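You operate a simulated robot arm through the tools that you are given. There is no shell and no other tool.

You are at the controls of a simulated robot arm. One attempt, no reset.

## Task
Close the air board: shut its three valves, vent it, dials A and C down to 3 bar.
Fine: vent after the valves are shut, till the branch needles stand at zero; the couplers stay in their sockets, dial B stays.

The check looks at the end state, three seconds after you hand in, the way a careful person would. Anything else that was tipped, shoved, dropped, spilled or broken makes it a failure.

## Robot
A 6-joint arm with a fingered hand, fixed in place. Base frame: the origin is at the foot of the arm, x ahead of it, y to its left, z up; the work surface is at about z = 800. Readings come in mm, degrees, newtons and seconds.
With the tool pointing down near the work surface it reaches from about 340 to 820 mm from the base axis. Its first joint turns from -166.0 to 166.0 degrees. Payload 4 kg.
The tool frame sits at the grasp point between the pads (the TCP): z along the fingers, y along the line on which they close. The tips reach 26 mm beyond it. Largest opening 132 mm; the body of the gripper starts 73 mm behind the TCP. The gripper is a hand of 5 fingers: y runs from the thumb to the fingers, the wrist lies at [0, 0, -239] in the tool frame, and closing takes about 1.5 s.
Orientation is that of the tool frame in the base frame, as a unit quaternion [x, y, z, w]. With the fingers straight down and closing along the base's y, the tool's x points along the base's -x, its y along +y and its z along -z.

## Interface
- The arm moves only by the tool apply_moves. Its argument "increments" is a list of rows, each a list of 6 numbers: the shift along the tool's x, y, z in units of 20 mm (1.0 is 20 mm), then the turn, a rotation vector about the tool's x, y, z in units of 6 degrees (1.0 is 6 degrees). In form: [[dx, dy, dz, wx, wy, wz], ...]. A call has 1 to 20 rows; each row shifts and turns the commanded pose from where the row before left it, along the tool's axes as they then stand. "gripper" is the gripper command, from -1 (shut) to 1 (fully open), values between in proportion, set as the call begins (left out, the last holds). A call with a number of a shift or a turn outside -1 to 1 is refused whole. Each row takes 0.2 s and may step no farther than 50 mm and 8.6 degrees from the row before; otherwise, or with a gripper value out of range, the whole call is refused. Where a pose cannot be reached the arm comes as near as it can. A force on the tool above 90 N (or 10 N above the force at the start of the call, whichever is more), or a blocked arm, ends the call early, and 0.2 s more pass. Each finger travels about 45 mm/s and halts on what it meets, pressing with about 29 N; the grip force reading is that of the motor and also rises with nothing between the fingers. The clock runs only during rows and for 0.2 s after the last one: add rows that do not move to give the fingers time. It gives the time, the measured TCP pose, the force on the tool (base axes), the opening and the grip force at its end, in the units of the frame above (readings bear some noise), with the torque about the TCP (base axes, N m) and any sound that the robot's microphone picked up.
- Cameras (640 x 400 px; columns grow to the right, rows downward): "scene" is fixed at [50.7, -649.6, 1616.2]; the picture's right is [0.64, -0.77, 0.00], its down [-0.68, -0.56, -0.48] and it looks along [0.37, 0.30, -0.88] (base axes); focal length 295 px, centre (320, 200). "wrist" rides on the gripper at [84, 2, -97] in the tool frame; the picture's right is [-0.02, 1.00, 0.00], its down [-0.75, -0.02, -0.66] and it looks along [-0.66, -0.01, 0.75] (tool axes); focal length 270 px, centre (320, 200). There is no depth. A picture from a camera that has moved, and an enlarged one, comes with that camera's place and axes in the base frame and with its lens.
- capture(camera): a new picture of that camera. The clock stands still meanwhile.
- finger_targets(finger1, finger2, finger3, finger4, thumb_bend): sets how far each is bent, from 0 (flat) to 1 (curled in); at 0.3 the hand is open as for a grip, at 0.7 the pads meet at the TCP. One left out holds its place. A second passes; each finger stops where it meets its share of the squeeze, and holds until it gets a number again. A gripper value or a shape takes the hand back. It gives what a move gives, with no picture; readings hold the bend of each and the force on the fingers (four entries, about 0 where the hand has none), thumb and palm.
- hand_shape(shape): the hand has 5 fingers and takes this shape, open, in about a second: jaw (thumb against the fingers, like two jaws); tri (thumb and two fingers); tip (a fingertip pinch); poke (one finger out to press); point (the index stretched); flat (the hand flat); cup (the hand cupped); fist (a fist). The gripper value then closes the fingers along that shape, each until it touches; the sizes above hold for jaw. It gives what a move gives, with no picture.
- zoom(camera, box): a new picture of the part [left, top, right, bottom] of that camera's present view, enlarged. The clock stands still meanwhile.
- finish_job(): hands the job in; it is judged then, once.

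Places have to be worked out from the pictures, the camera data and where the tool is seen. Open the gripper and draw the arm clear of the work before you hand the job in, unless the task says otherwise.

The tools are called after "Call:" by a JSON object that holds its "method" and its "body". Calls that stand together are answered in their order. apply_moves: Moves the arm, as the interface text tells. Its arguments: {"type":"object","properties":{"increments":{"type":"array"},"gripper":{"type":"number"}},"required":["increments"]} The other tools are called the same way: hand_shape (shape) gives the hand a shape; finger_targets (finger1, finger2, finger3, finger4, thumb_bend) moves the fingers one by one; capture (camera) takes a picture; zoom (camera, box) takes an enlarged picture of a part of a camera's view; finish_job () hands the job in.

At the start:

```text
time_s: 0.0
ee_pos: [358.6, -300.7, 1170.8]
ee_rot: [0.0, 1.0, 0.0, 0.0]
contact_force: [1.3, -0.3, -0.2]
torque: [-0.03, -0.01, -0.02]
width: 131.8
gripper_force: 0.0
shape: jaw
bend: [0.3, 0.3, 0.3, 0.3, 0.3]
finger forces: [0.0, 0.1, 0.1, 0.0, 0.0, 0.0]
```

scene: 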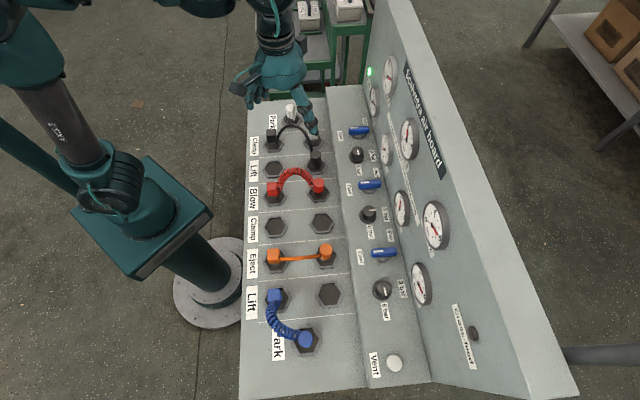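
wrist: 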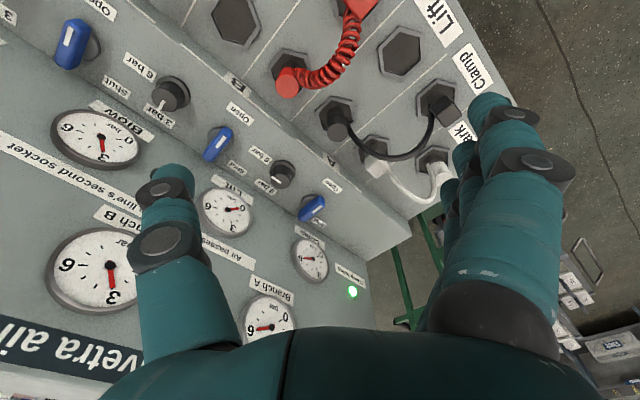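

I'll look closer at the board first: valves, dials, gauges and the vent button.

Call:
{"method": "zoom", "body": {"camera": "scene", "box": [320, 100, 480, 200]}}

Call:
{"method": "zoom", "body": {"camera": "scene", "box": [320, 180, 480, 280]}}

Call:
{"method": "zoom", "body": {"camera": "scene", "box": [320, 260, 512, 380]}}

Call:
{"method": "zoom", "body": {"camera": "scene", "box": [340, 30, 500, 130]}}

Call:
{"method": "zoom", "body": {"camera": "wrist", "box": [0, 0, 320, 200]}}

Call:
{"method": "zoom", "body": {"camera": "wrist", "box": [180, 100, 420, 350]}}

```text
4.00 times, centred on (400, 150) of scene
camera zoom: at [50.7, -649.6, 1616.2], right [0.64, -0.77, 0.0], down [-0.68, -0.56, -0.48], along [0.37, 0.3, -0.88], focal length 1180 px, centre (0, 400)
```

zoom: 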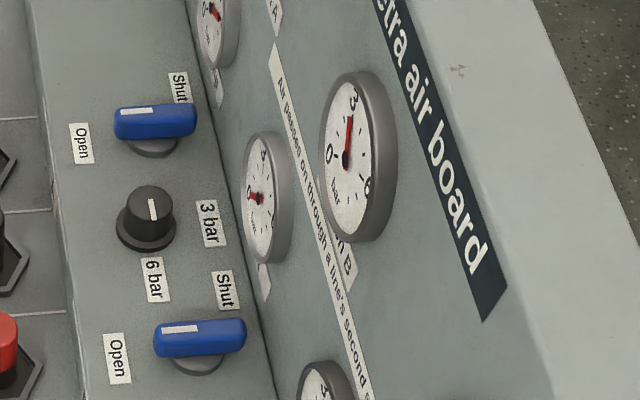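

```text
4.00 times, centred on (400, 230) of scene
camera zoom: at [50.7, -649.6, 1616.2], right [0.64, -0.77, 0.0], down [-0.68, -0.56, -0.48], along [0.37, 0.3, -0.88], focal length 1180 px, centre (0, 80)
```

zoom: 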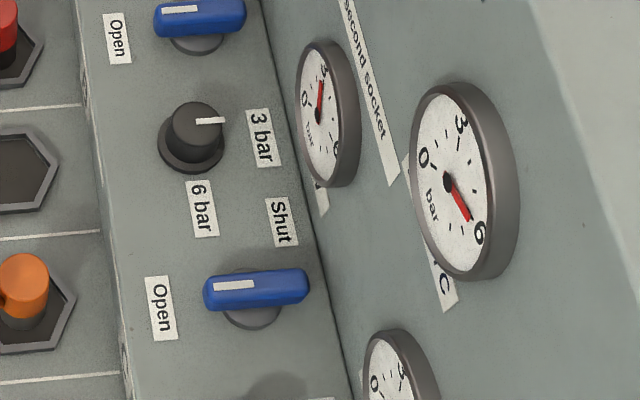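

```text
3.33 times, centred on (416, 320) of scene
camera zoom: at [50.7, -649.6, 1616.2], right [0.64, -0.77, 0.0], down [-0.68, -0.56, -0.48], along [0.37, 0.3, -0.88], focal length 983 px, centre (0, -200)
```

zoom: 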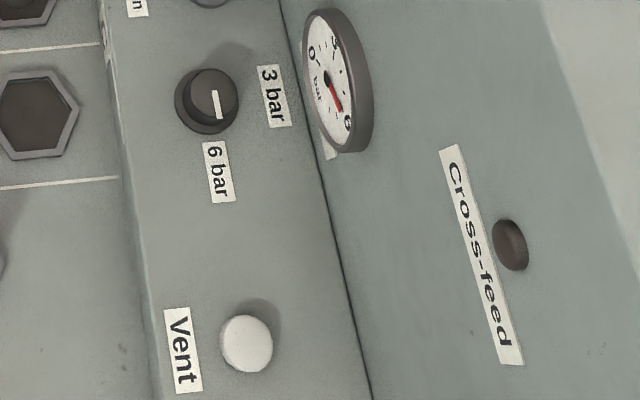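

```text
4.00 times, centred on (420, 80) of scene
camera zoom: at [50.7, -649.6, 1616.2], right [0.64, -0.77, 0.0], down [-0.68, -0.56, -0.48], along [0.37, 0.3, -0.88], focal length 1180 px, centre (-80, 680)
```

zoom: 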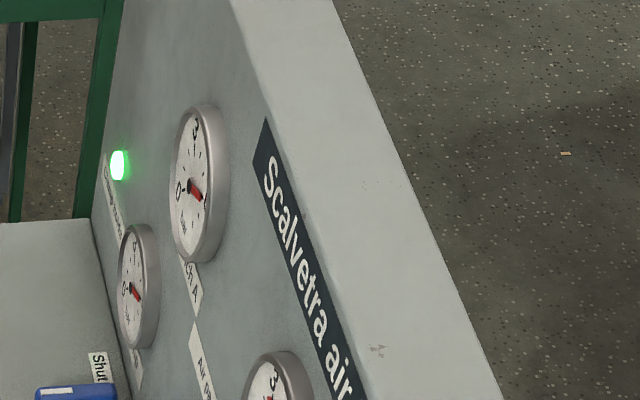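

```text
2.00 times, centred on (160, 100) of wrist
camera zoom: at [274.7, -298.6, 1268.4], right [0.02, 1.0, 0.0], down [0.75, -0.02, 0.66], along [0.66, -0.01, -0.75], focal length 541 px, centre (640, 400)
```

zoom: 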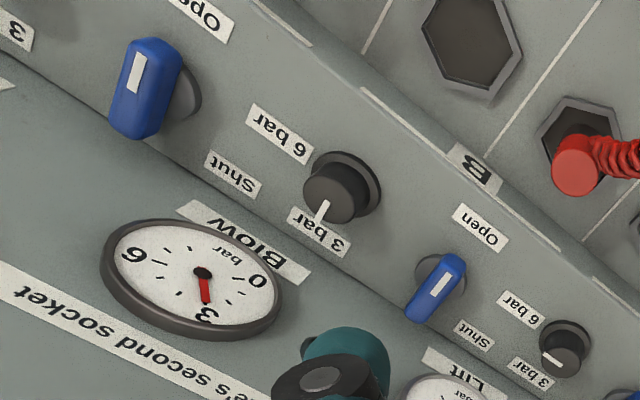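

```text
1.60 times, centred on (300, 225) of wrist
camera zoom: at [274.7, -298.6, 1268.4], right [0.02, 1.0, 0.0], down [0.75, -0.02, 0.66], along [0.66, -0.01, -0.75], focal length 432 px, centre (352, 160)
```

zoom: 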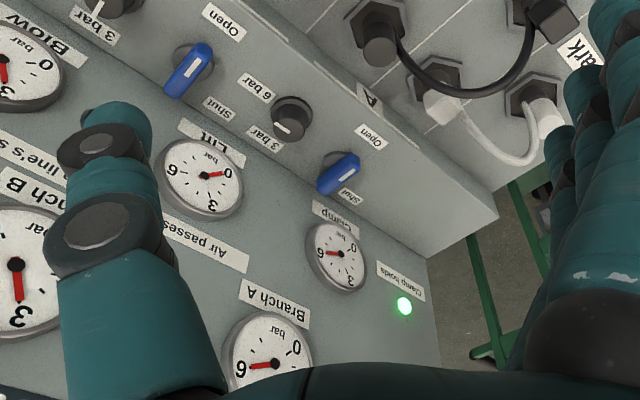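

The board runs diagonally: valve A is at about (657,-323,860) and the vent near (150,-785), with the back panel to the right and away. Next I'll look at the hand's geometry and the poke shape while still high and clear.

Call:
{"method": "zoom", "body": {"camera": "scene", "box": [200, 0, 360, 150]}}

Call:
{"method": "hand_shape", "body": {"shape": "poke"}}

Call:
{"method": "capture", "body": {"camera": "wrist"}}

Call:
{"method": "zoom", "body": {"camera": "scene", "box": [200, 0, 360, 150]}}

```text
2.67 times, centred on (280, 75) of scene
camera zoom: at [50.7, -649.6, 1616.2], right [0.64, -0.77, 0.0], down [-0.68, -0.56, -0.48], along [0.37, 0.3, -0.88], focal length 786 px, centre (427, 533)
```

zoom: 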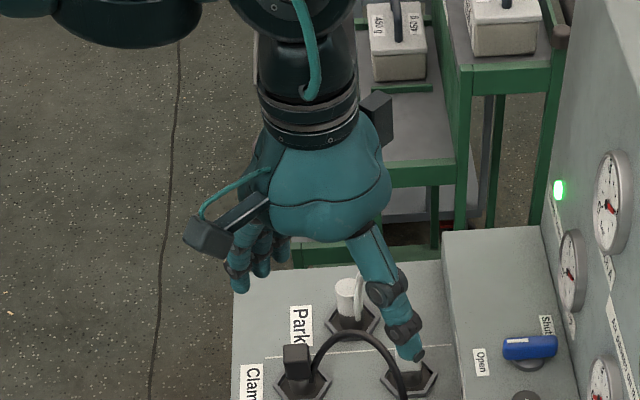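

```text
time_s: 0.9
ee_pos: [359.1, -300.9, 1169.0]
ee_rot: [0.001, 1.0, 0.0, 0.0]
contact_force: [0.7, 1.3, -0.2]
torque: [0.0, 0.0, -0.01]
width: 0.0
gripper_force: 0.0
shape: poke
bend: [1.0, 1.0, 1.0, 1.0, 0.47]
finger forces: [0.0, 0.0, 0.0, 0.0, 0.0, 0.0]
```

```text
taken
camera wrist: at [274.7, -298.6, 1268.4], right [0.02, 1.0, 0.0], down [0.75, -0.02, 0.66], along [0.66, -0.01, -0.75], focal length 270 px, centre (320, 200)
```

wrist: 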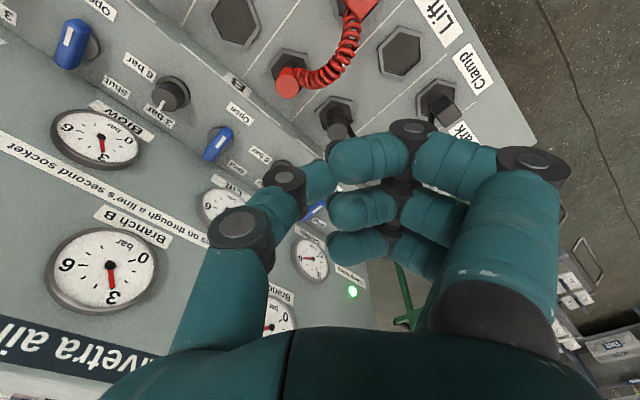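

```text
2.67 times, centred on (280, 75) of scene
camera zoom: at [50.7, -649.6, 1616.2], right [0.64, -0.77, 0.0], down [-0.68, -0.56, -0.48], along [0.37, 0.3, -0.88], focal length 786 px, centre (427, 533)
```

zoom: 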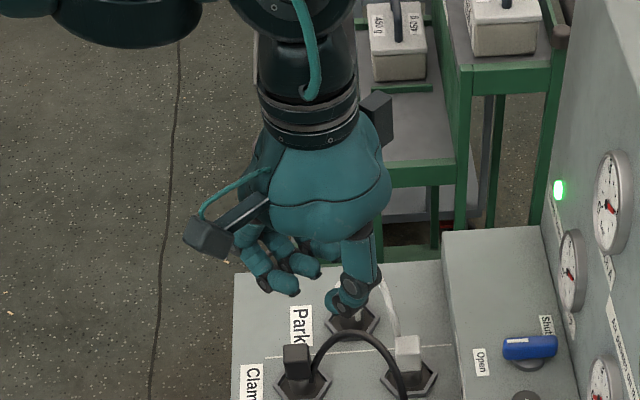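

Poke curls all fingers here; I'll try "point" to see a single stretched finger.

Call:
{"method": "hand_shape", "body": {"shape": "point"}}

Call:
{"method": "capture", "body": {"camera": "wrist"}}

Call:
{"method": "zoom", "body": {"camera": "scene", "box": [200, 0, 360, 150]}}

```text
time_s: 1.8
ee_pos: [361.2, -299.1, 1169.7]
ee_rot: [0.0, 1.0, 0.0, 0.001]
contact_force: [0.7, 0.1, 0.0]
torque: [-0.01, 0.01, 0.05]
width: 126.1
gripper_force: 0.0
shape: point
bend: [0.28, 1.0, 1.0, 1.0, 0.55]
finger forces: [0.0, 0.0, 0.0, 0.0, 0.0, 0.1]
```

```text
taken
camera wrist: at [274.7, -298.6, 1268.4], right [0.02, 1.0, 0.0], down [0.75, -0.02, 0.66], along [0.66, -0.01, -0.75], focal length 270 px, centre (320, 200)
```

wrist: 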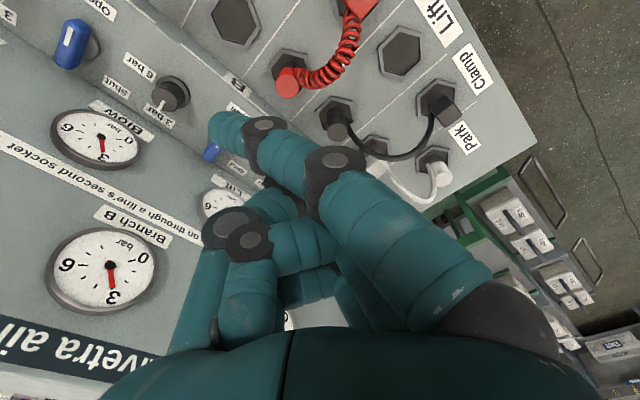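

```text
2.67 times, centred on (280, 75) of scene
camera zoom: at [50.7, -649.6, 1616.2], right [0.64, -0.77, 0.0], down [-0.68, -0.56, -0.48], along [0.37, 0.3, -0.88], focal length 786 px, centre (427, 533)
```

zoom: 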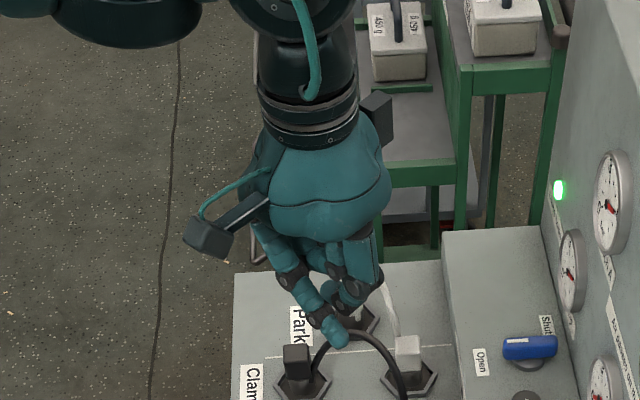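

I'll return to jaw (open) for a clear view between fingers, yaw 45° to line up with the board (which sits at 45°), and move to a close viewing place above valve A / dial A.

Call:
{"method": "hand_shape", "body": {"shape": "jaw"}}

Call:
{"method": "apply_moves", "body": {"increments": [[0, 0, 0, 0, 0, 0.9375], [0, 0, 0, 0, 0, 0.9375], [0, 0, 0, 0, 0, 0.9375], [0, 0, 0, 0, 0, 0.9375], [0, 0, 0, 0, 0, 0.9375], [0, 0, 0, 0, 0, 0.9375], [0, 0, 0, 0, 0, 0.9375], [0, 0, 0, 0, 0, 0.9375], [-0.578, 0.822, 0.944, 0, 0, 0], [-0.578, 0.822, 0.944, 0, 0, 0], [-0.578, 0.822, 0.944, 0, 0, 0], [-0.578, 0.822, 0.944, 0, 0, 0], [-0.578, 0.822, 0.944, 0, 0, 0], [-0.578, 0.822, 0.944, 0, 0, 0], [-0.578, 0.822, 0.944, 0, 0, 0], [-0.578, 0.822, 0.944, 0, 0, 0], [-0.578, 0.822, 0.944, 0, 0, 0]], "gripper": 1}}

Call:
{"method": "capture", "body": {"camera": "wrist"}}

Call:
{"method": "capture", "body": {"camera": "scene"}}

```text
time_s: 2.7
ee_pos: [359.9, -299.9, 1170.4]
ee_rot: [0.0, 1.0, 0.0, 0.0]
contact_force: [0.0, -0.6, -0.5]
torque: [0.04, 0.0, 0.0]
width: 131.8
gripper_force: 0.1
shape: jaw
bend: [0.3, 0.3, 0.3, 0.3, 0.3]
finger forces: [0.1, 0.0, 0.0, 0.0, 0.0, 0.1]
```

```text
time_s: 6.3
ee_pos: [538.7, -268.7, 1001.7]
ee_rot: [0.382, 0.924, 0.0, -0.001]
contact_force: [1.2, 0.2, 0.2]
torque: [0.02, 0.0, -0.02]
width: 131.9
gripper_force: 0.1
shape: jaw
bend: [0.3, 0.3, 0.3, 0.3, 0.3]
finger forces: [0.0, 0.0, 0.0, 0.1, 0.0, 0.1]
```

```text
taken
camera wrist: at [478.9, -208.5, 1099.2], right [0.72, 0.69, 0.0], down [0.52, -0.54, 0.66], along [0.46, -0.47, -0.75], focal length 270 px, centre (320, 200)
```

wrist: 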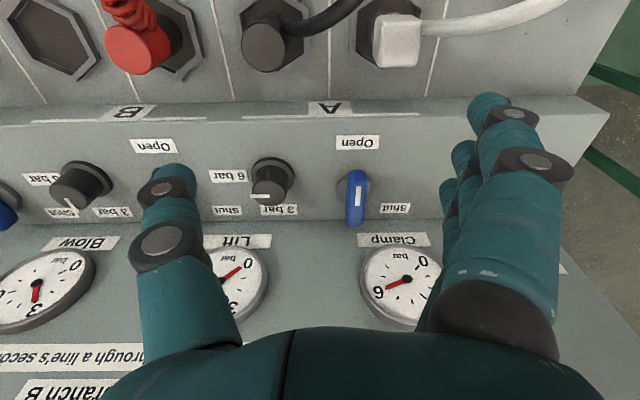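

```text
taken
```

scene: 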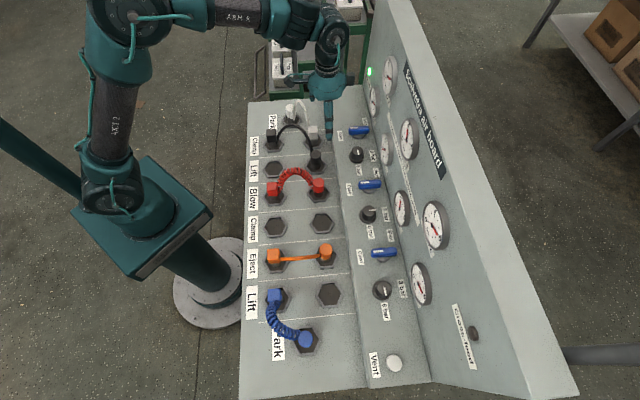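

Call:
{"method": "zoom", "body": {"camera": "wrist", "box": [200, 100, 440, 250]}}

Call:
{"method": "zoom", "body": {"camera": "wrist", "box": [0, 100, 240, 250]}}

```text
2.67 times, centred on (320, 175) of wrist
camera zoom: at [478.9, -208.5, 1099.2], right [0.72, 0.69, 0.0], down [0.52, -0.54, 0.66], along [0.46, -0.47, -0.75], focal length 721 px, centre (320, 267)
```

zoom: 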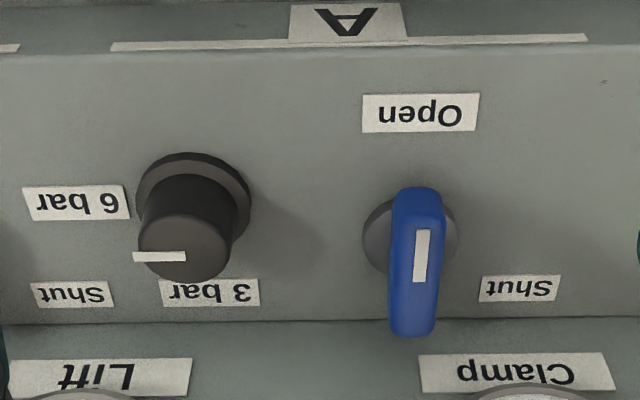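

```text
2.67 times, centred on (120, 175) of wrist
camera zoom: at [478.9, -208.5, 1099.2], right [0.72, 0.69, 0.0], down [0.52, -0.54, 0.66], along [0.46, -0.47, -0.75], focal length 721 px, centre (853, 267)
```

zoom: 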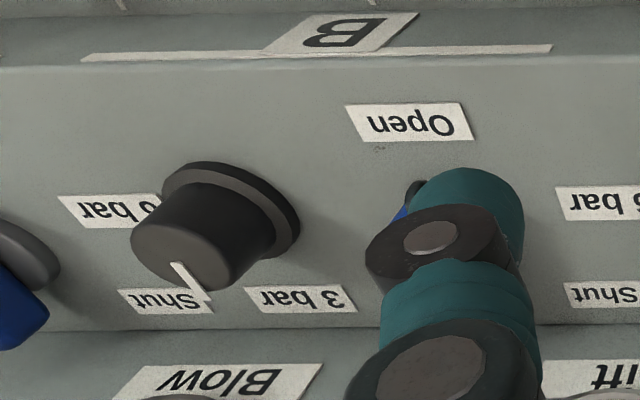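

Estimates so far, in board coordinates (N = towards the panel, D = towards the vent):

| Item | N | D | Notes |
|---|---|---|---|
| Step top | – | – | z≈846 |
| Dial A | ≈670 | ≈-135 | Top z≈877, ~36 mm wide |
| Valve A | ≈690 | ≈-231 | Handle ~70 mm long |
| Panel | ≈745 | – | – |

I'll try a single-finger stick by curling the others.

Call:
{"method": "finger_targets", "body": {"finger1": 0.5, "finger2": 1, "finger3": 1, "finger4": 1, "thumb_bend": 0.3}}

Call:
{"method": "capture", "body": {"camera": "wrist"}}

Call:
{"method": "zoom", "body": {"camera": "scene", "box": [260, 40, 420, 140]}}

```text
time_s: 7.3
ee_pos: [538.0, -269.7, 1000.7]
ee_rot: [0.383, 0.924, 0.0, 0.0]
contact_force: [0.1, -0.3, 0.7]
torque: [-0.01, 0.04, -0.02]
width: 106.8
gripper_force: 0.1
shape: fingers
bend: [0.5, 1.0, 1.0, 1.0, 0.3]
finger forces: [0.0, 0.0, 0.0, 0.0, 0.0, 0.0]
```

```text
taken
camera wrist: at [478.7, -208.5, 1099.2], right [0.72, 0.69, 0.0], down [0.52, -0.54, 0.66], along [0.46, -0.47, -0.75], focal length 270 px, centre (320, 200)
```

wrist: 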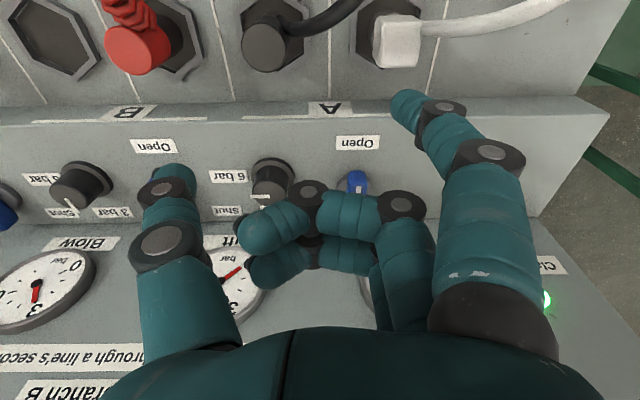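

```text
4.00 times, centred on (340, 90) of scene
camera zoom: at [50.7, -649.6, 1616.2], right [0.64, -0.77, 0.0], down [-0.68, -0.56, -0.48], along [0.37, 0.3, -0.88], focal length 1180 px, centre (240, 640)
```

zoom: 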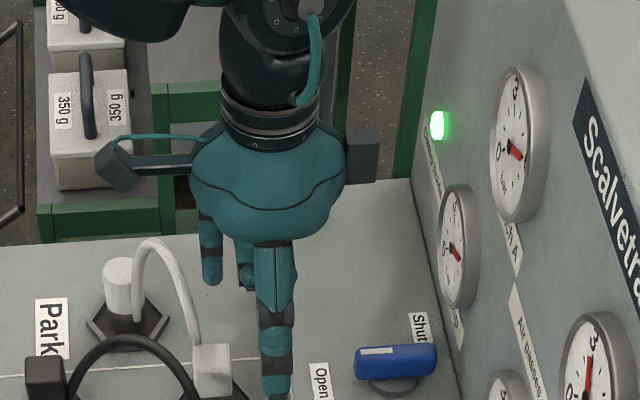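

The thumb makes a good single stick. I'll curl all fingers, bend the thumb halfway, and yaw -90° so the thumb is on the panel side and the rest of the hand stays towards the robot.

Call:
{"method": "finger_targets", "body": {"finger1": 1, "finger2": 1, "finger3": 1, "finger4": 1, "thumb_bend": 0.5}}

Call:
{"method": "apply_moves", "body": {"increments": [[0, 0, 0, 0, 0, -1], [0, 0, 0, 0, 0, -1], [0, 0, 0, 0, 0, -1], [0, 0, 0, 0, 0, -1], [0, 0, 0, 0, 0, -1], [0, 0, 0, 0, 0, -1], [0, 0, 0, 0, 0, -1], [0, 0, 0, 0, 0, -1], [0, 0, 0, 0, 0, -1], [0, 0, 0, 0, 0, -1], [0, 0, 0, 0, 0, -1], [0, 0, 0, 0, 0, -1], [0, 0, 0, 0, 0, -1], [0, 0, 0, 0, 0, -1], [0, 0, 0, 0, 0, -1]]}}

Call:
{"method": "capture", "body": {"camera": "wrist"}}

Call:
{"method": "zoom", "body": {"camera": "scene", "box": [260, 40, 420, 140]}}

```text
time_s: 8.3
ee_pos: [537.9, -269.0, 1000.8]
ee_rot: [0.382, 0.924, 0.0, 0.0]
contact_force: [0.2, 0.1, 0.2]
torque: [0.0, 0.01, 0.0]
width: 52.8
gripper_force: 0.1
shape: fingers
bend: [1.0, 1.0, 1.0, 1.0, 0.5]
finger forces: [0.0, 0.0, 0.1, 0.0, 0.0, 0.0]
```

```text
time_s: 11.5
ee_pos: [538.5, -269.5, 1000.5]
ee_rot: [-0.385, 0.923, 0.0, 0.001]
contact_force: [-0.3, 0.6, -0.1]
torque: [0.01, 0.03, -0.01]
width: 52.9
gripper_force: 0.0
shape: fingers
bend: [1.0, 1.0, 1.0, 1.0, 0.5]
finger forces: [0.1, 0.0, 0.1, 0.0, 0.0, 0.0]
```

```text
taken
camera wrist: at [476.5, -328.4, 1098.2], right [-0.69, 0.72, 0.0], down [0.54, 0.52, 0.66], along [0.47, 0.46, -0.75], focal length 270 px, centre (320, 200)
```

wrist: 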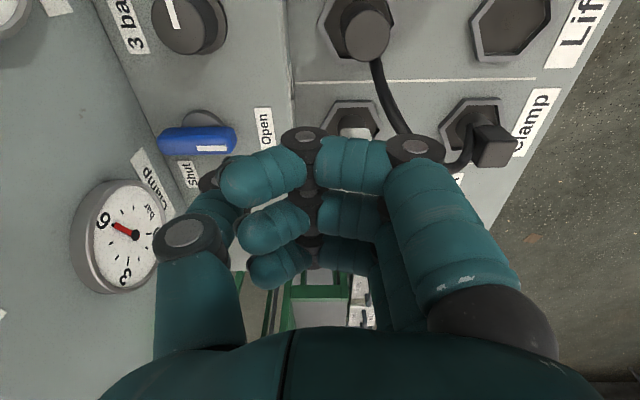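

```text
4.00 times, centred on (340, 90) of scene
camera zoom: at [50.7, -649.6, 1616.2], right [0.64, -0.77, 0.0], down [-0.68, -0.56, -0.48], along [0.37, 0.3, -0.88], focal length 1180 px, centre (240, 640)
```

zoom: 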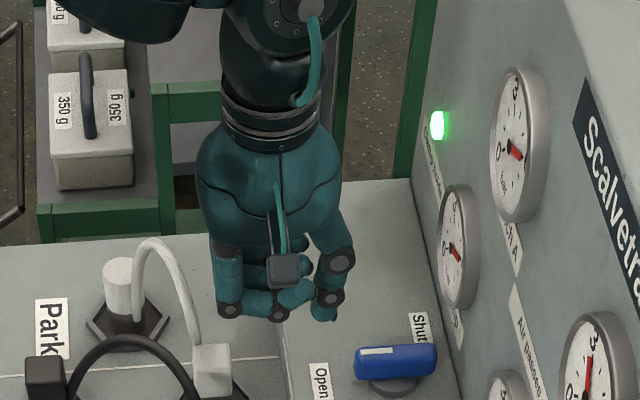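

The thumb tip comes out at roughly tool (5,-46,+30), but the curled index hides it from the wrist camera. I'll try laying the fingers flat to see both the thumb and the handle.

Call:
{"method": "finger_targets", "body": {"finger1": 0, "finger2": 0, "finger3": 0, "finger4": 0, "thumb_bend": 0.5}}

Call:
{"method": "capture", "body": {"camera": "wrist"}}

Call:
{"method": "zoom", "body": {"camera": "scene", "box": [260, 40, 420, 140]}}

```text
time_s: 12.5
ee_pos: [538.3, -270.3, 1001.0]
ee_rot: [-0.383, 0.924, 0.0, 0.0]
contact_force: [0.7, 0.8, 0.6]
torque: [0.02, -0.01, 0.01]
width: 137.4
gripper_force: 0.1
shape: fingers
bend: [0.0, 0.0, 0.0, 0.0, 0.5]
finger forces: [0.1, 0.1, 0.0, 0.1, 0.0, 0.0]
```

```text
taken
camera wrist: at [476.4, -328.3, 1098.2], right [-0.69, 0.72, 0.0], down [0.54, 0.52, 0.66], along [0.47, 0.46, -0.75], focal length 270 px, centre (320, 200)
```

wrist: 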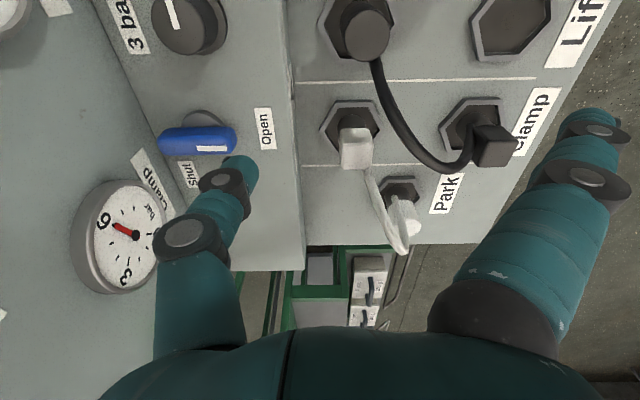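

```text
4.00 times, centred on (340, 90) of scene
camera zoom: at [50.7, -649.6, 1616.2], right [0.64, -0.77, 0.0], down [-0.68, -0.56, -0.48], along [0.37, 0.3, -0.88], focal length 1180 px, centre (240, 640)
```

zoom: 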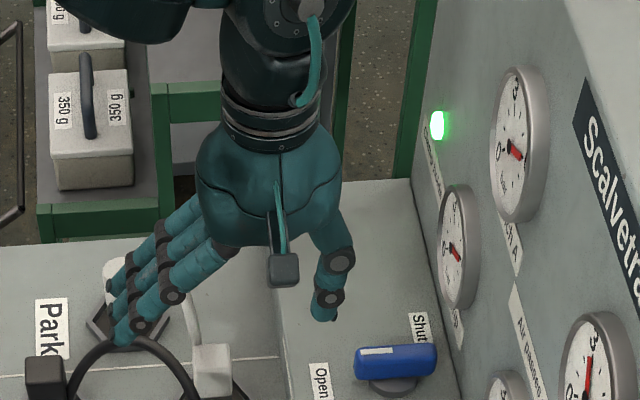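

The view is good: the handle is blue, and the thumb is near it at N≈616. I'll re-curl the fingers so they stay over the free front edge, then go to a hover point on the vent side of valve A's near end.

Call:
{"method": "finger_targets", "body": {"finger1": 1, "finger2": 1, "finger3": 1, "finger4": 1, "thumb_bend": 0.5}}

Call:
{"method": "apply_moves", "body": {"increments": [[-0.11, -0.6, 0.887, 0, 0, 0], [-0.11, -0.6, 0.887, 0, 0, 0], [-0.11, -0.6, 0.887, 0, 0, 0], [-0.11, -0.6, 0.887, 0, 0, 0], [0, 0, 0, 0, 0, 0]]}}

Call:
{"method": "zoom", "body": {"camera": "scene", "box": [300, 80, 420, 155]}}

Call:
{"method": "capture", "body": {"camera": "wrist"}}

```text
time_s: 13.5
ee_pos: [537.7, -269.3, 1000.5]
ee_rot: [-0.383, 0.924, 0.0, 0.0]
contact_force: [0.1, 0.0, -0.9]
torque: [-0.01, -0.02, -0.02]
width: 52.7
gripper_force: 0.2
shape: fingers
bend: [1.0, 1.0, 1.0, 1.0, 0.5]
finger forces: [0.0, 0.0, 0.0, 0.1, 0.1, 0.1]
```

```text
time_s: 14.7
ee_pos: [578.8, -298.1, 928.9]
ee_rot: [-0.382, 0.924, 0.0, 0.0]
contact_force: [0.3, 0.3, 0.4]
torque: [0.0, 0.03, 0.0]
width: 52.8
gripper_force: 0.1
shape: fingers
bend: [1.0, 1.0, 1.0, 1.0, 0.5]
finger forces: [0.0, 0.0, 0.0, 0.0, 0.0, 0.0]
```

```text
5.33 times, centred on (360, 118) of scene
camera zoom: at [50.7, -649.6, 1616.2], right [0.64, -0.77, 0.0], down [-0.68, -0.56, -0.48], along [0.37, 0.3, -0.88], focal length 1573 px, centre (107, 640)
```

zoom: 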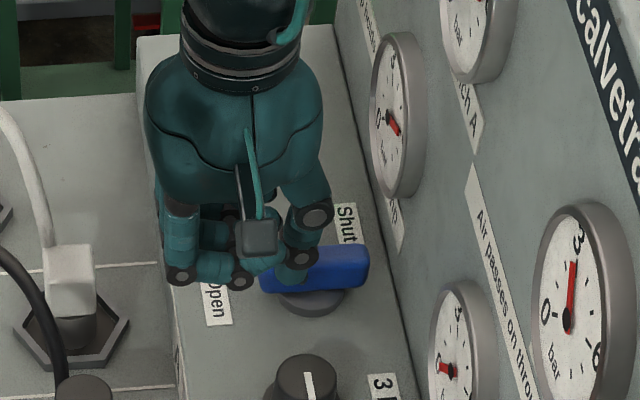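

```text
taken
camera wrist: at [517.1, -356.7, 1026.8], right [-0.69, 0.72, 0.0], down [0.54, 0.52, 0.66], along [0.47, 0.46, -0.75], focal length 270 px, centre (320, 200)
```

wrist: 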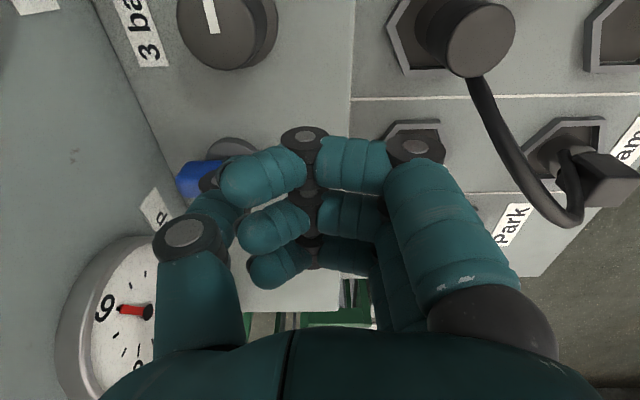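

The thumb tip sits at N≈669, D≈-199, just off the vent side of handle A near its front end. Lowering 43 mm brings the tip down next to the handle.

Call:
{"method": "apply_moves", "body": {"increments": [[0, 0, 0.72, 0, 0, 0], [0, 0, 0.72, 0, 0, 0], [0, 0, 0.71, 0, 0, 0], [0, 0, 0, 0, 0, 0]]}}

Call:
{"method": "zoom", "body": {"camera": "scene", "box": [300, 80, 420, 155]}}

```text
time_s: 15.7
ee_pos: [577.4, -296.9, 886.5]
ee_rot: [-0.383, 0.924, 0.0, 0.001]
contact_force: [0.1, 0.0, -0.1]
torque: [0.02, -0.03, 0.0]
width: 52.5
gripper_force: 0.0
shape: fingers
bend: [1.0, 1.0, 1.0, 1.0, 0.5]
finger forces: [0.0, 0.1, 0.0, 0.0, 0.1, 0.1]
```

```text
5.33 times, centred on (360, 118) of scene
camera zoom: at [50.7, -649.6, 1616.2], right [0.64, -0.77, 0.0], down [-0.68, -0.56, -0.48], along [0.37, 0.3, -0.88], focal length 1573 px, centre (107, 640)
```

zoom: 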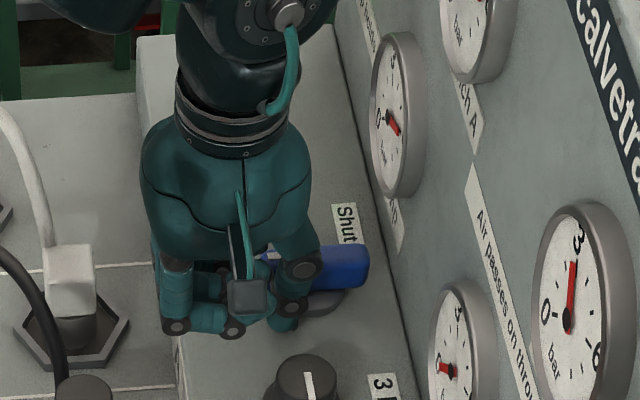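

No contact yet, and the tip is beside the handle. Now I'll start the push along an arc around the pivot, first to about 30°.

Call:
{"method": "apply_moves", "body": {"increments": [[-0.3, 0.1, 0, 0, 0, 0], [-0.3, 0.1, 0, 0, 0, 0], [-0.27, 0.12, 0, 0, 0, 0], [-0.27, 0.12, 0, 0, 0, 0], [-0.27, 0.11, 0, 0, 0, 0], [0, 0, 0, 0, 0, 0]]}}

Call:
{"method": "zoom", "body": {"camera": "scene", "box": [300, 80, 420, 155]}}

```text
time_s: 17.1
ee_pos: [590.3, -269.8, 885.7]
ee_rot: [-0.382, 0.924, 0.0, 0.0]
contact_force: [-0.9, -0.1, 0.1]
torque: [0.0, -0.02, -0.03]
width: 52.6
gripper_force: 0.3
shape: fingers
bend: [1.0, 1.0, 1.0, 1.0, 0.5]
finger forces: [0.1, 0.0, 0.1, 0.1, 1.0, 0.0]
```

```text
5.33 times, centred on (360, 118) of scene
camera zoom: at [50.7, -649.6, 1616.2], right [0.64, -0.77, 0.0], down [-0.68, -0.56, -0.48], along [0.37, 0.3, -0.88], focal length 1573 px, centre (107, 640)
```

zoom: 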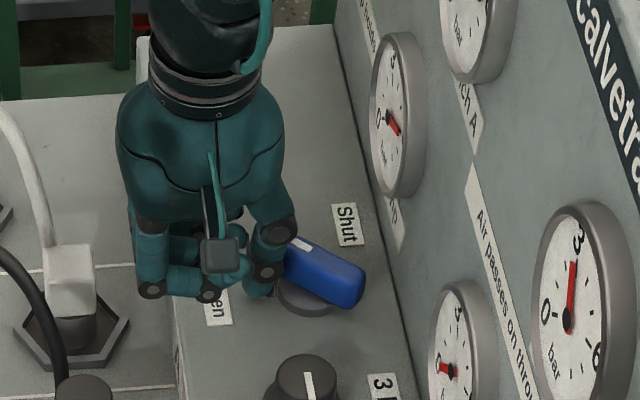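

The handle is turning clockwise with light force. I'll carry on along the arc towards 90°.

Call:
{"method": "apply_moves", "body": {"increments": [[-0.3, -0.03, 0, 0, 0, 0], [-0.3, -0.03, 0, 0, 0, 0], [-0.28, -0.04, 0, 0, 0, 0], [-0.25, -0.15, 0, 0, 0, 0], [-0.25, -0.2, 0, 0, 0, 0], [-0.2, -0.2, 0, 0, 0, 0], [0, 0, 0, 0, 0, 0]]}}

Call:
{"method": "zoom", "body": {"camera": "scene", "box": [300, 80, 420, 155]}}

```text
time_s: 18.7
ee_pos: [621.5, -255.7, 886.4]
ee_rot: [-0.383, 0.924, 0.0, 0.0]
contact_force: [-4.0, 1.8, 0.8]
torque: [-0.02, 0.0, -0.06]
width: 51.9
gripper_force: 1.7
shape: fingers
bend: [1.0, 1.0, 1.0, 1.0, 0.51]
finger forces: [0.0, 0.1, 0.1, 0.1, 4.4, 0.1]
```

```text
5.33 times, centred on (360, 118) of scene
camera zoom: at [50.7, -649.6, 1616.2], right [0.64, -0.77, 0.0], down [-0.68, -0.56, -0.48], along [0.37, 0.3, -0.88], focal length 1573 px, centre (107, 640)
```

zoom: 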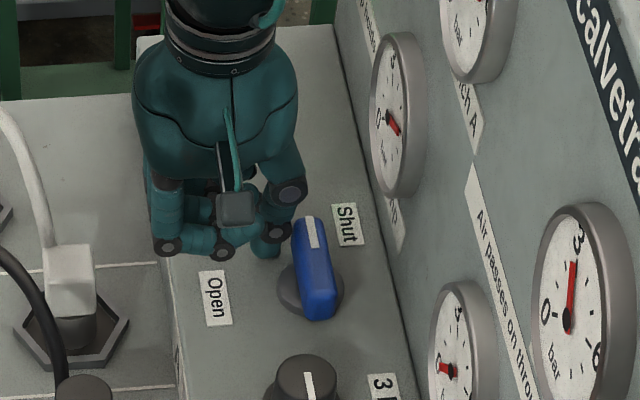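

The handle is nearly at Shut (about 85-87°). I'll push a few mm more towards the panel until it stops.

Call:
{"method": "apply_moves", "body": {"increments": [[0, -0.15, 0, 0, 0, 0], [0, -0.15, 0, 0, 0, 0], [0, -0.1, 0, 0, 0, 0], [0, 0, 0, 0, 0, 0]]}}

Call:
{"method": "zoom", "body": {"camera": "scene", "box": [300, 80, 420, 155]}}

```text
time_s: 19.7
ee_pos: [626.9, -260.2, 886.9]
ee_rot: [-0.383, 0.924, 0.0, 0.0]
contact_force: [-10.4, 14.6, 12.8]
torque: [-0.36, -0.37, 0.14]
width: 49.7
gripper_force: 10.6
shape: fingers
bend: [1.0, 1.0, 1.0, 1.0, 0.53]
finger forces: [0.0, 0.0, 0.0, 0.1, 20.5, 0.1]
```

```text
5.33 times, centred on (360, 118) of scene
camera zoom: at [50.7, -649.6, 1616.2], right [0.64, -0.77, 0.0], down [-0.68, -0.56, -0.48], along [0.37, 0.3, -0.88], focal length 1573 px, centre (107, 640)
```

zoom: 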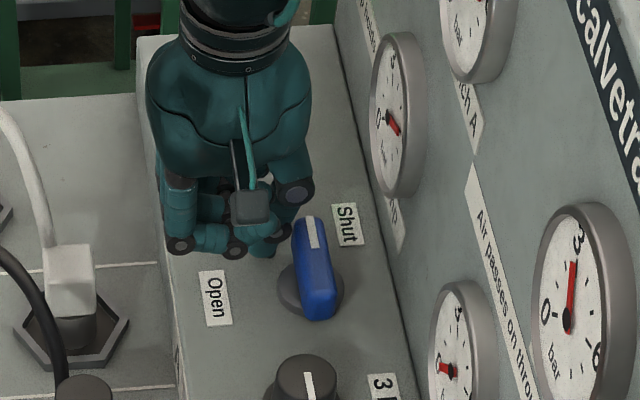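

The handle is hard against its stop (20 N, no movement), so valve A is shut. I'll back off, lift, go to the same relative spot beside valve B (215 mm along), and check before lowering.

Call:
{"method": "apply_moves", "body": {"increments": [[0, 0.75, 0, 0, 0, 0], [0, 0, -0.9, 0, 0, 0], [0, 0, -0.8, 0, 0, 0], [0, 0, -0.8, 0, 0, 0], [0.98, 0, 0, 0, 0, 0], [0.98, 0, 0, 0, 0, 0], [0.98, 0, 0, 0, 0, 0], [0.98, 0, 0, 0, 0, 0], [0.98, 0, 0, 0, 0, 0], [0.98, 0, 0, 0, 0, 0], [0.98, 0, 0, 0, 0, 0], [0.98, 0, 0, 0, 0, 0], [0.98, 0, 0, 0, 0, 0], [0.98, 0, 0, 0, 0, 0], [0.98, 0, 0, 0, 0, 0], [0.98, 0, 0, 0, 0, 0], [0.98, 0, 0, 0, 0, 0], [0.98, -0.3, 0, 0, 0, 0], [0, 0, 0, 0, 0, 0]]}}

Call:
{"method": "zoom", "body": {"camera": "scene", "box": [300, 120, 444, 210]}}

Call:
{"method": "capture", "body": {"camera": "scene"}}

```text
time_s: 23.7
ee_pos: [488.0, -385.0, 944.0]
ee_rot: [-0.374, 0.927, 0.005, 0.008]
contact_force: [-0.4, -0.4, -0.9]
torque: [-0.02, 0.0, -0.02]
width: 52.3
gripper_force: 0.1
shape: fingers
bend: [1.0, 1.0, 1.0, 1.0, 0.5]
finger forces: [0.0, 0.0, 0.0, 0.1, 0.0, 0.0]
out of reach, approached as far as the arm can: row 14, 15, 16, 17, 18
```

```text
4.44 times, centred on (372, 165) of scene
camera zoom: at [50.7, -649.6, 1616.2], right [0.64, -0.77, 0.0], down [-0.68, -0.56, -0.48], along [0.37, 0.3, -0.88], focal length 1311 px, centre (89, 356)
```

zoom: 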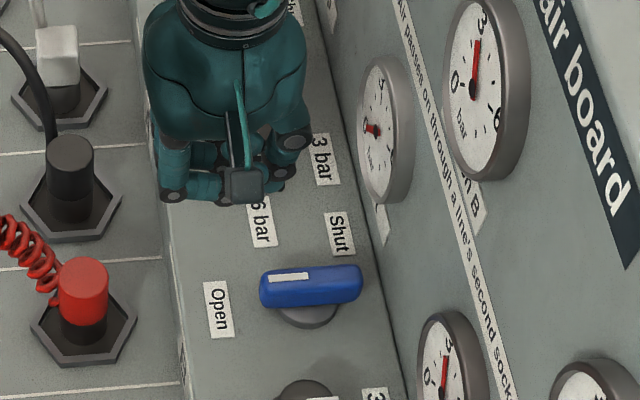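

```text
taken
```

scene: 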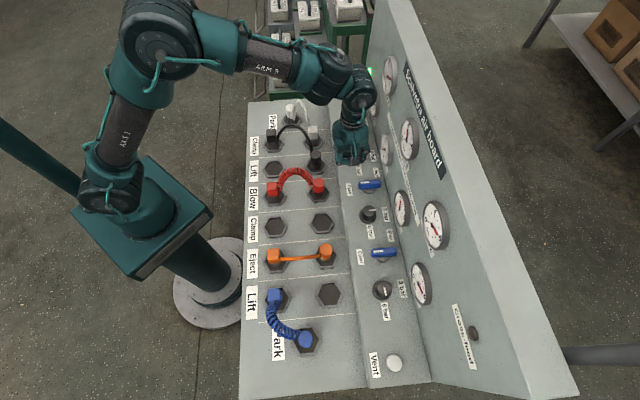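

The arm hit its wrist-yaw limit while translating. I'll rotate the tool +25° about its axis (clockwise from above) to relieve it, staying high, and read the pose.

Call:
{"method": "apply_moves", "body": {"increments": [[0, 0, 0, 0, 0, 0.84], [0, 0, 0, 0, 0, 0.84], [0, 0, 0, 0, 0, 0.83], [0, 0, 0, 0, 0, 0.83], [0, 0, 0, 0, 0, 0.83], [0, 0, 0, 0, 0, 0], [0, 0, 0, 0, 0, 0], [0, 0, 0, 0, 0, 0]]}}

Call:
{"method": "zoom", "body": {"camera": "scene", "box": [300, 120, 444, 210]}}

```text
time_s: 25.5
ee_pos: [490.0, -387.4, 944.9]
ee_rot: [-0.173, 0.985, 0.0, 0.001]
contact_force: [1.1, 0.7, 0.8]
torque: [0.0, -0.01, 0.01]
width: 52.5
gripper_force: 0.0
shape: fingers
bend: [1.0, 1.0, 1.0, 1.0, 0.5]
finger forces: [0.0, 0.1, 0.0, 0.0, 0.0, 0.0]
```

```text
4.44 times, centred on (372, 165) of scene
camera zoom: at [50.7, -649.6, 1616.2], right [0.64, -0.77, 0.0], down [-0.68, -0.56, -0.48], along [0.37, 0.3, -0.88], focal length 1311 px, centre (89, 356)
```

zoom: 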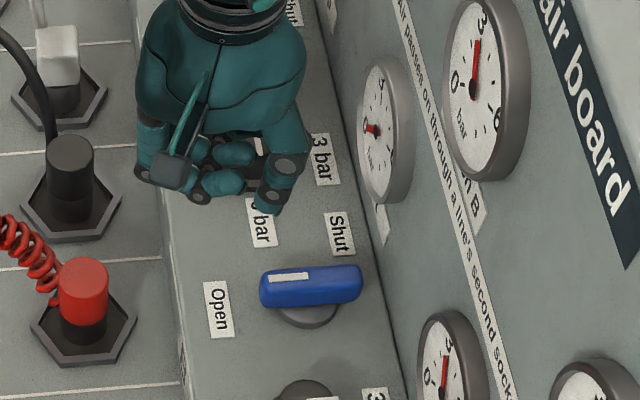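

The rotation worked: tool x is at 200° and the thumb tip is at about N=662, D=-53. Handle B's centre is at about (692,-21), so I'll move the tip to about (667,14) at hover height.

Call:
{"method": "apply_moves", "body": {"increments": [[0.745, -0.38, 0.18, 0, 0, 0], [0.745, -0.38, 0.18, 0, 0, 0], [0.745, -0.38, 0.18, 0, 0, 0], [0.745, -0.38, 0.18, 0, 0, 0], [0, 0, 0, 0, 0, 0]]}}

Call:
{"method": "zoom", "body": {"camera": "scene", "box": [300, 120, 444, 210]}}

```text
time_s: 26.7
ee_pos: [443.5, -436.7, 929.9]
ee_rot: [-0.174, 0.985, -0.001, 0.0]
contact_force: [-0.2, -1.0, -0.3]
torque: [0.0, 0.0, -0.01]
width: 52.2
gripper_force: 0.1
shape: fingers
bend: [1.0, 1.0, 1.0, 1.0, 0.5]
finger forces: [0.0, 0.0, 0.0, 0.1, 0.0, 0.0]
```

```text
4.44 times, centred on (372, 165) of scene
camera zoom: at [50.7, -649.6, 1616.2], right [0.64, -0.77, 0.0], down [-0.68, -0.56, -0.48], along [0.37, 0.3, -0.88], focal length 1311 px, centre (89, 356)
```

zoom: 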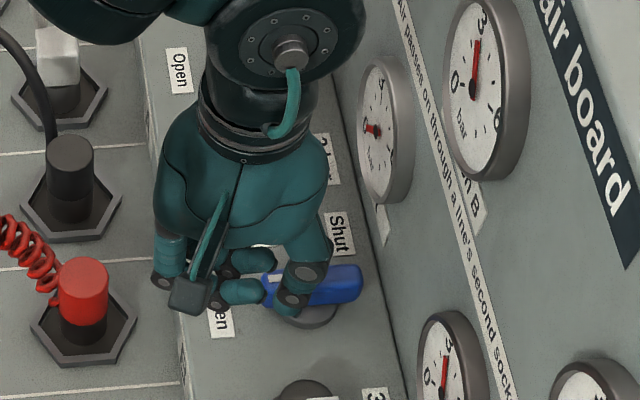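

The tip is at about (665,15), in the right place on the vent side of handle B. I'll lower it and begin the arc.

Call:
{"method": "apply_moves", "body": {"increments": [[0, 0, 0.73, 0, 0, 0], [0, 0, 0.73, 0, 0, 0], [0, 0, 0.72, 0, 0, 0], [0, 0, 0, 0, 0, 0]]}}

Call:
{"method": "zoom", "body": {"camera": "scene", "box": [300, 120, 444, 210]}}

```text
time_s: 27.7
ee_pos: [445.7, -434.2, 885.5]
ee_rot: [-0.173, 0.985, 0.001, 0.001]
contact_force: [0.3, 0.2, -0.5]
torque: [0.01, 0.03, 0.0]
width: 52.6
gripper_force: 0.1
shape: fingers
bend: [1.0, 1.0, 1.0, 1.0, 0.5]
finger forces: [0.0, 0.0, 0.1, 0.0, 0.1, 0.0]
```

```text
4.44 times, centred on (372, 165) of scene
camera zoom: at [50.7, -649.6, 1616.2], right [0.64, -0.77, 0.0], down [-0.68, -0.56, -0.48], along [0.37, 0.3, -0.88], focal length 1311 px, centre (89, 356)
```

zoom: 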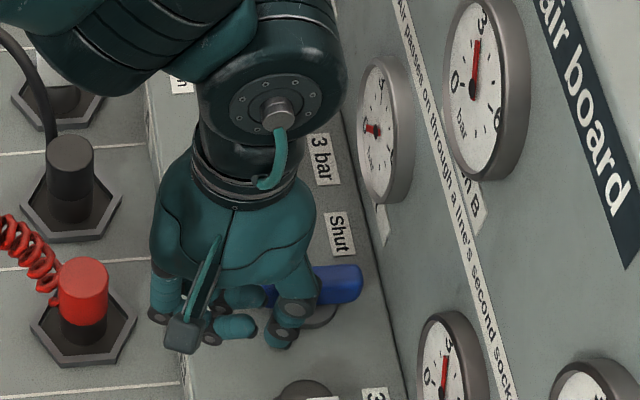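

The tip is beside handle B with no contact. I'll run the same arc that worked on valve A, converted to the rotated tool axes.

Call:
{"method": "apply_moves", "body": {"increments": [[-0.23, 0.217, 0, 0, 0, 0], [-0.23, 0.217, 0, 0, 0, 0], [-0.194, 0.223, 0, 0, 0, 0], [-0.194, 0.223, 0, 0, 0, 0], [-0.194, 0.215, 0, 0, 0, 0], [-0.284, 0.1, 0, 0, 0, 0], [-0.284, 0.1, 0, 0, 0, 0], [-0.27, 0.082, 0, 0, 0, 0], [0, 0, 0, 0, 0, 0]]}}

Call:
{"method": "zoom", "body": {"camera": "scene", "box": [300, 120, 444, 210]}}

```text
time_s: 29.7
ee_pos: [469.3, -396.7, 887.2]
ee_rot: [-0.174, 0.985, 0.0, -0.001]
contact_force: [-1.0, 0.8, 0.9]
torque: [0.02, 0.01, -0.05]
width: 52.8
gripper_force: 0.6
shape: fingers
bend: [1.0, 1.0, 1.0, 1.0, 0.5]
finger forces: [0.0, 0.1, 0.1, 0.1, 0.7, 0.0]
```

```text
4.44 times, centred on (372, 165) of scene
camera zoom: at [50.7, -649.6, 1616.2], right [0.64, -0.77, 0.0], down [-0.68, -0.56, -0.48], along [0.37, 0.3, -0.88], focal length 1311 px, centre (89, 356)
```

zoom: 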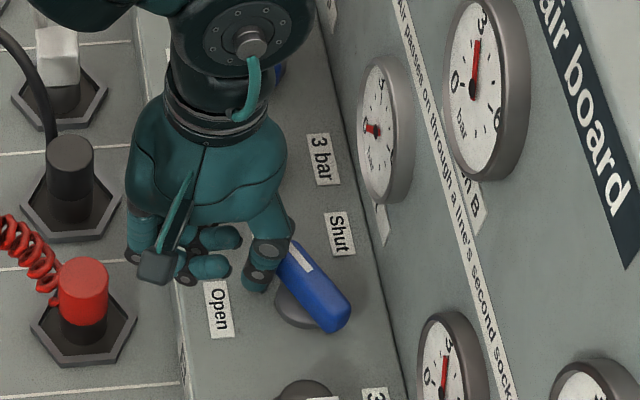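

The handle is about halfway round, so I'll continue the arc to the stop.

Call:
{"method": "apply_moves", "body": {"increments": [[-0.29, -0.03, 0, 0, 0, 0], [-0.311, -0.075, 0, 0, 0, 0], [-0.266, -0.097, 0, 0, 0, 0], [-0.1, -0.14, 0, 0, 0, 0], [-0.063, -0.136, 0, 0, 0, 0], [-0.063, -0.136, 0, 0, 0, 0], [0, 0, 0, 0, 0, 0]]}}

Call:
{"method": "zoom", "body": {"camera": "scene", "box": [300, 120, 444, 210]}}

```text
time_s: 31.3
ee_pos: [494.0, -400.0, 886.2]
ee_rot: [-0.174, 0.985, 0.0, -0.002]
contact_force: [-23.9, 11.4, 7.6]
torque: [-0.31, -0.14, -0.78]
width: 49.4
gripper_force: 13.0
shape: fingers
bend: [1.0, 1.0, 1.0, 1.0, 0.54]
finger forces: [0.0, 0.0, 0.1, 0.0, 26.4, 0.0]
```

```text
4.44 times, centred on (372, 165) of scene
camera zoom: at [50.7, -649.6, 1616.2], right [0.64, -0.77, 0.0], down [-0.68, -0.56, -0.48], along [0.37, 0.3, -0.88], focal length 1311 px, centre (89, 356)
```

zoom: 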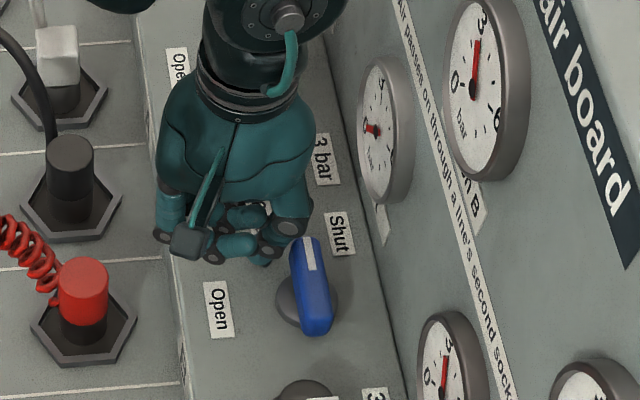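

Valve B is at its stop (26 N, mark to Shut). I'll back off, lift, rotate 10° more to respect the wrist limit, and travel to valve C.

Call:
{"method": "apply_moves", "body": {"increments": [[0.317, 0.68, 0, 0, 0, 0], [0, 0, -0.9, 0, 0, 0], [0, 0, -0.8, 0, 0, 0], [0, 0, -0.8, 0, 0, 0], [0, 0, 0, 0, 0, 0.834], [0, 0, 0, 0, 0, 0.833], [0.756, -0.573, 0, 0, 0, 0], [0.756, -0.573, 0, 0, 0, 0], [0.756, -0.573, 0, 0, 0, 0], [0.756, -0.573, 0, 0, 0, 0], [0.756, -0.573, 0, 0, 0, 0], [0.756, -0.573, 0, 0, 0, 0], [0.756, -0.573, 0, 0, 0, 0], [0.756, -0.573, 0, 0, 0, 0], [0.756, -0.573, 0, 0, 0, 0], [0.756, -0.573, 0, 0, 0, 0], [0.756, -0.573, 0, 0, 0, 0], [0.756, -0.573, 0, 0, 0, 0], [0.756, -0.573, 0, 0, 0, 0], [0.756, -0.573, 0, 0, 0, 0]]}}

Call:
{"method": "capture", "body": {"camera": "scene"}}

Call:
{"method": "zoom", "body": {"camera": "scene", "box": [310, 200, 470, 300]}}

```text
time_s: 35.5
ee_pos: [306.5, -586.4, 934.6]
ee_rot: [-0.088, 0.996, -0.001, 0.0]
contact_force: [-0.4, 0.2, 0.0]
torque: [0.0, 0.04, -0.01]
width: 52.3
gripper_force: 0.0
shape: fingers
bend: [1.0, 1.0, 1.0, 1.0, 0.5]
finger forces: [0.0, 0.0, 0.1, 0.0, 0.0, 0.0]
```

```text
taken
```

scene: 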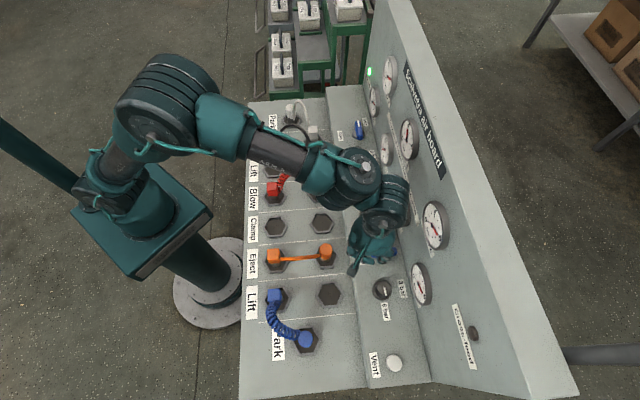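

```text
4.00 times, centred on (390, 250) of scene
camera zoom: at [50.7, -649.6, 1616.2], right [0.64, -0.77, 0.0], down [-0.68, -0.56, -0.48], along [0.37, 0.3, -0.88], focal length 1180 px, centre (40, 0)
```

zoom: 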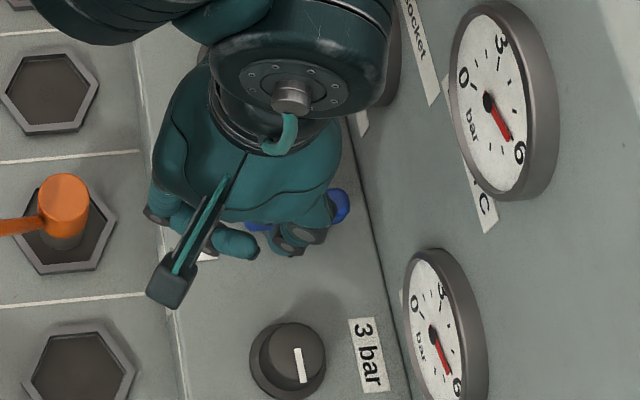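

The tip is at about (671,229), beside handle C (centre ≈691,192). I'll lower with a slight shift back.

Call:
{"method": "apply_moves", "body": {"increments": [[0.03, 0.22, 0.6, 0, 0, 0], [0, 0, 0.92, 0, 0, 0], [0, 0, 0.91, 0, 0, 0], [0, 0, 0, 0, 0, 0]]}}

Call:
{"method": "zoom", "body": {"camera": "scene", "box": [310, 200, 470, 300]}}

```text
time_s: 36.5
ee_pos: [302.9, -580.3, 884.9]
ee_rot: [-0.088, 0.996, 0.0, 0.0]
contact_force: [0.3, -0.4, 0.0]
torque: [-0.01, -0.03, 0.03]
width: 52.6
gripper_force: 0.1
shape: fingers
bend: [1.0, 1.0, 1.0, 1.0, 0.5]
finger forces: [0.1, 0.1, 0.0, 0.0, 0.1, 0.0]
```

```text
4.00 times, centred on (390, 250) of scene
camera zoom: at [50.7, -649.6, 1616.2], right [0.64, -0.77, 0.0], down [-0.68, -0.56, -0.48], along [0.37, 0.3, -0.88], focal length 1180 px, centre (40, 0)
```

zoom: 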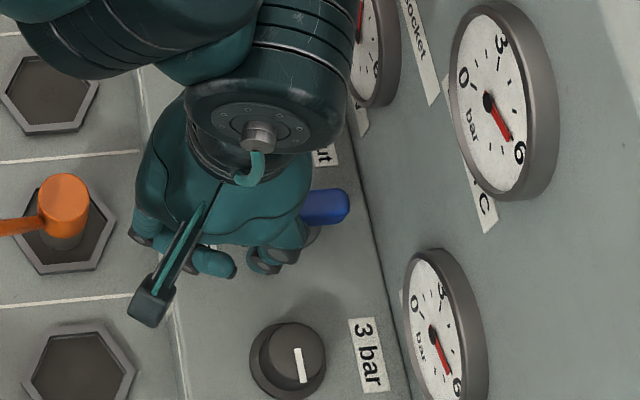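

The tip is beside handle C with no contact. I'll run the arc's first part.

Call:
{"method": "apply_moves", "body": {"increments": [[-0.203, 0.234, 0, 0, 0, 0], [-0.203, 0.234, 0, 0, 0, 0], [-0.164, 0.237, 0, 0, 0, 0], [-0.164, 0.237, 0, 0, 0, 0], [-0.164, 0.237, 0, 0, 0, 0], [-0.263, 0.148, 0, 0, 0, 0], [-0.263, 0.148, 0, 0, 0, 0], [-0.252, 0.128, 0, 0, 0, 0], [0, 0, 0, 0, 0, 0]]}}

Call:
{"method": "zoom", "body": {"camera": "scene", "box": [310, 200, 470, 300]}}

```text
time_s: 38.5
ee_pos: [331.1, -543.7, 886.9]
ee_rot: [-0.087, 0.996, 0.0, 0.0]
contact_force: [0.2, -0.1, 0.2]
torque: [0.01, -0.01, 0.01]
width: 52.5
gripper_force: 0.7
shape: fingers
bend: [1.0, 1.0, 1.0, 1.0, 0.5]
finger forces: [0.0, 0.0, 0.0, 0.0, 0.5, 0.0]
```

```text
4.00 times, centred on (390, 250) of scene
camera zoom: at [50.7, -649.6, 1616.2], right [0.64, -0.77, 0.0], down [-0.68, -0.56, -0.48], along [0.37, 0.3, -0.88], focal length 1180 px, centre (40, 0)
```

zoom: 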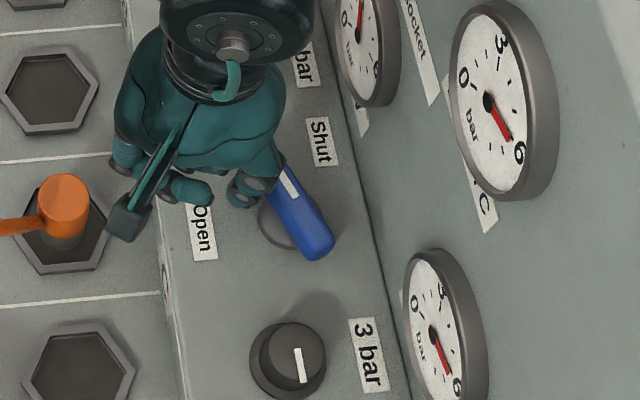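

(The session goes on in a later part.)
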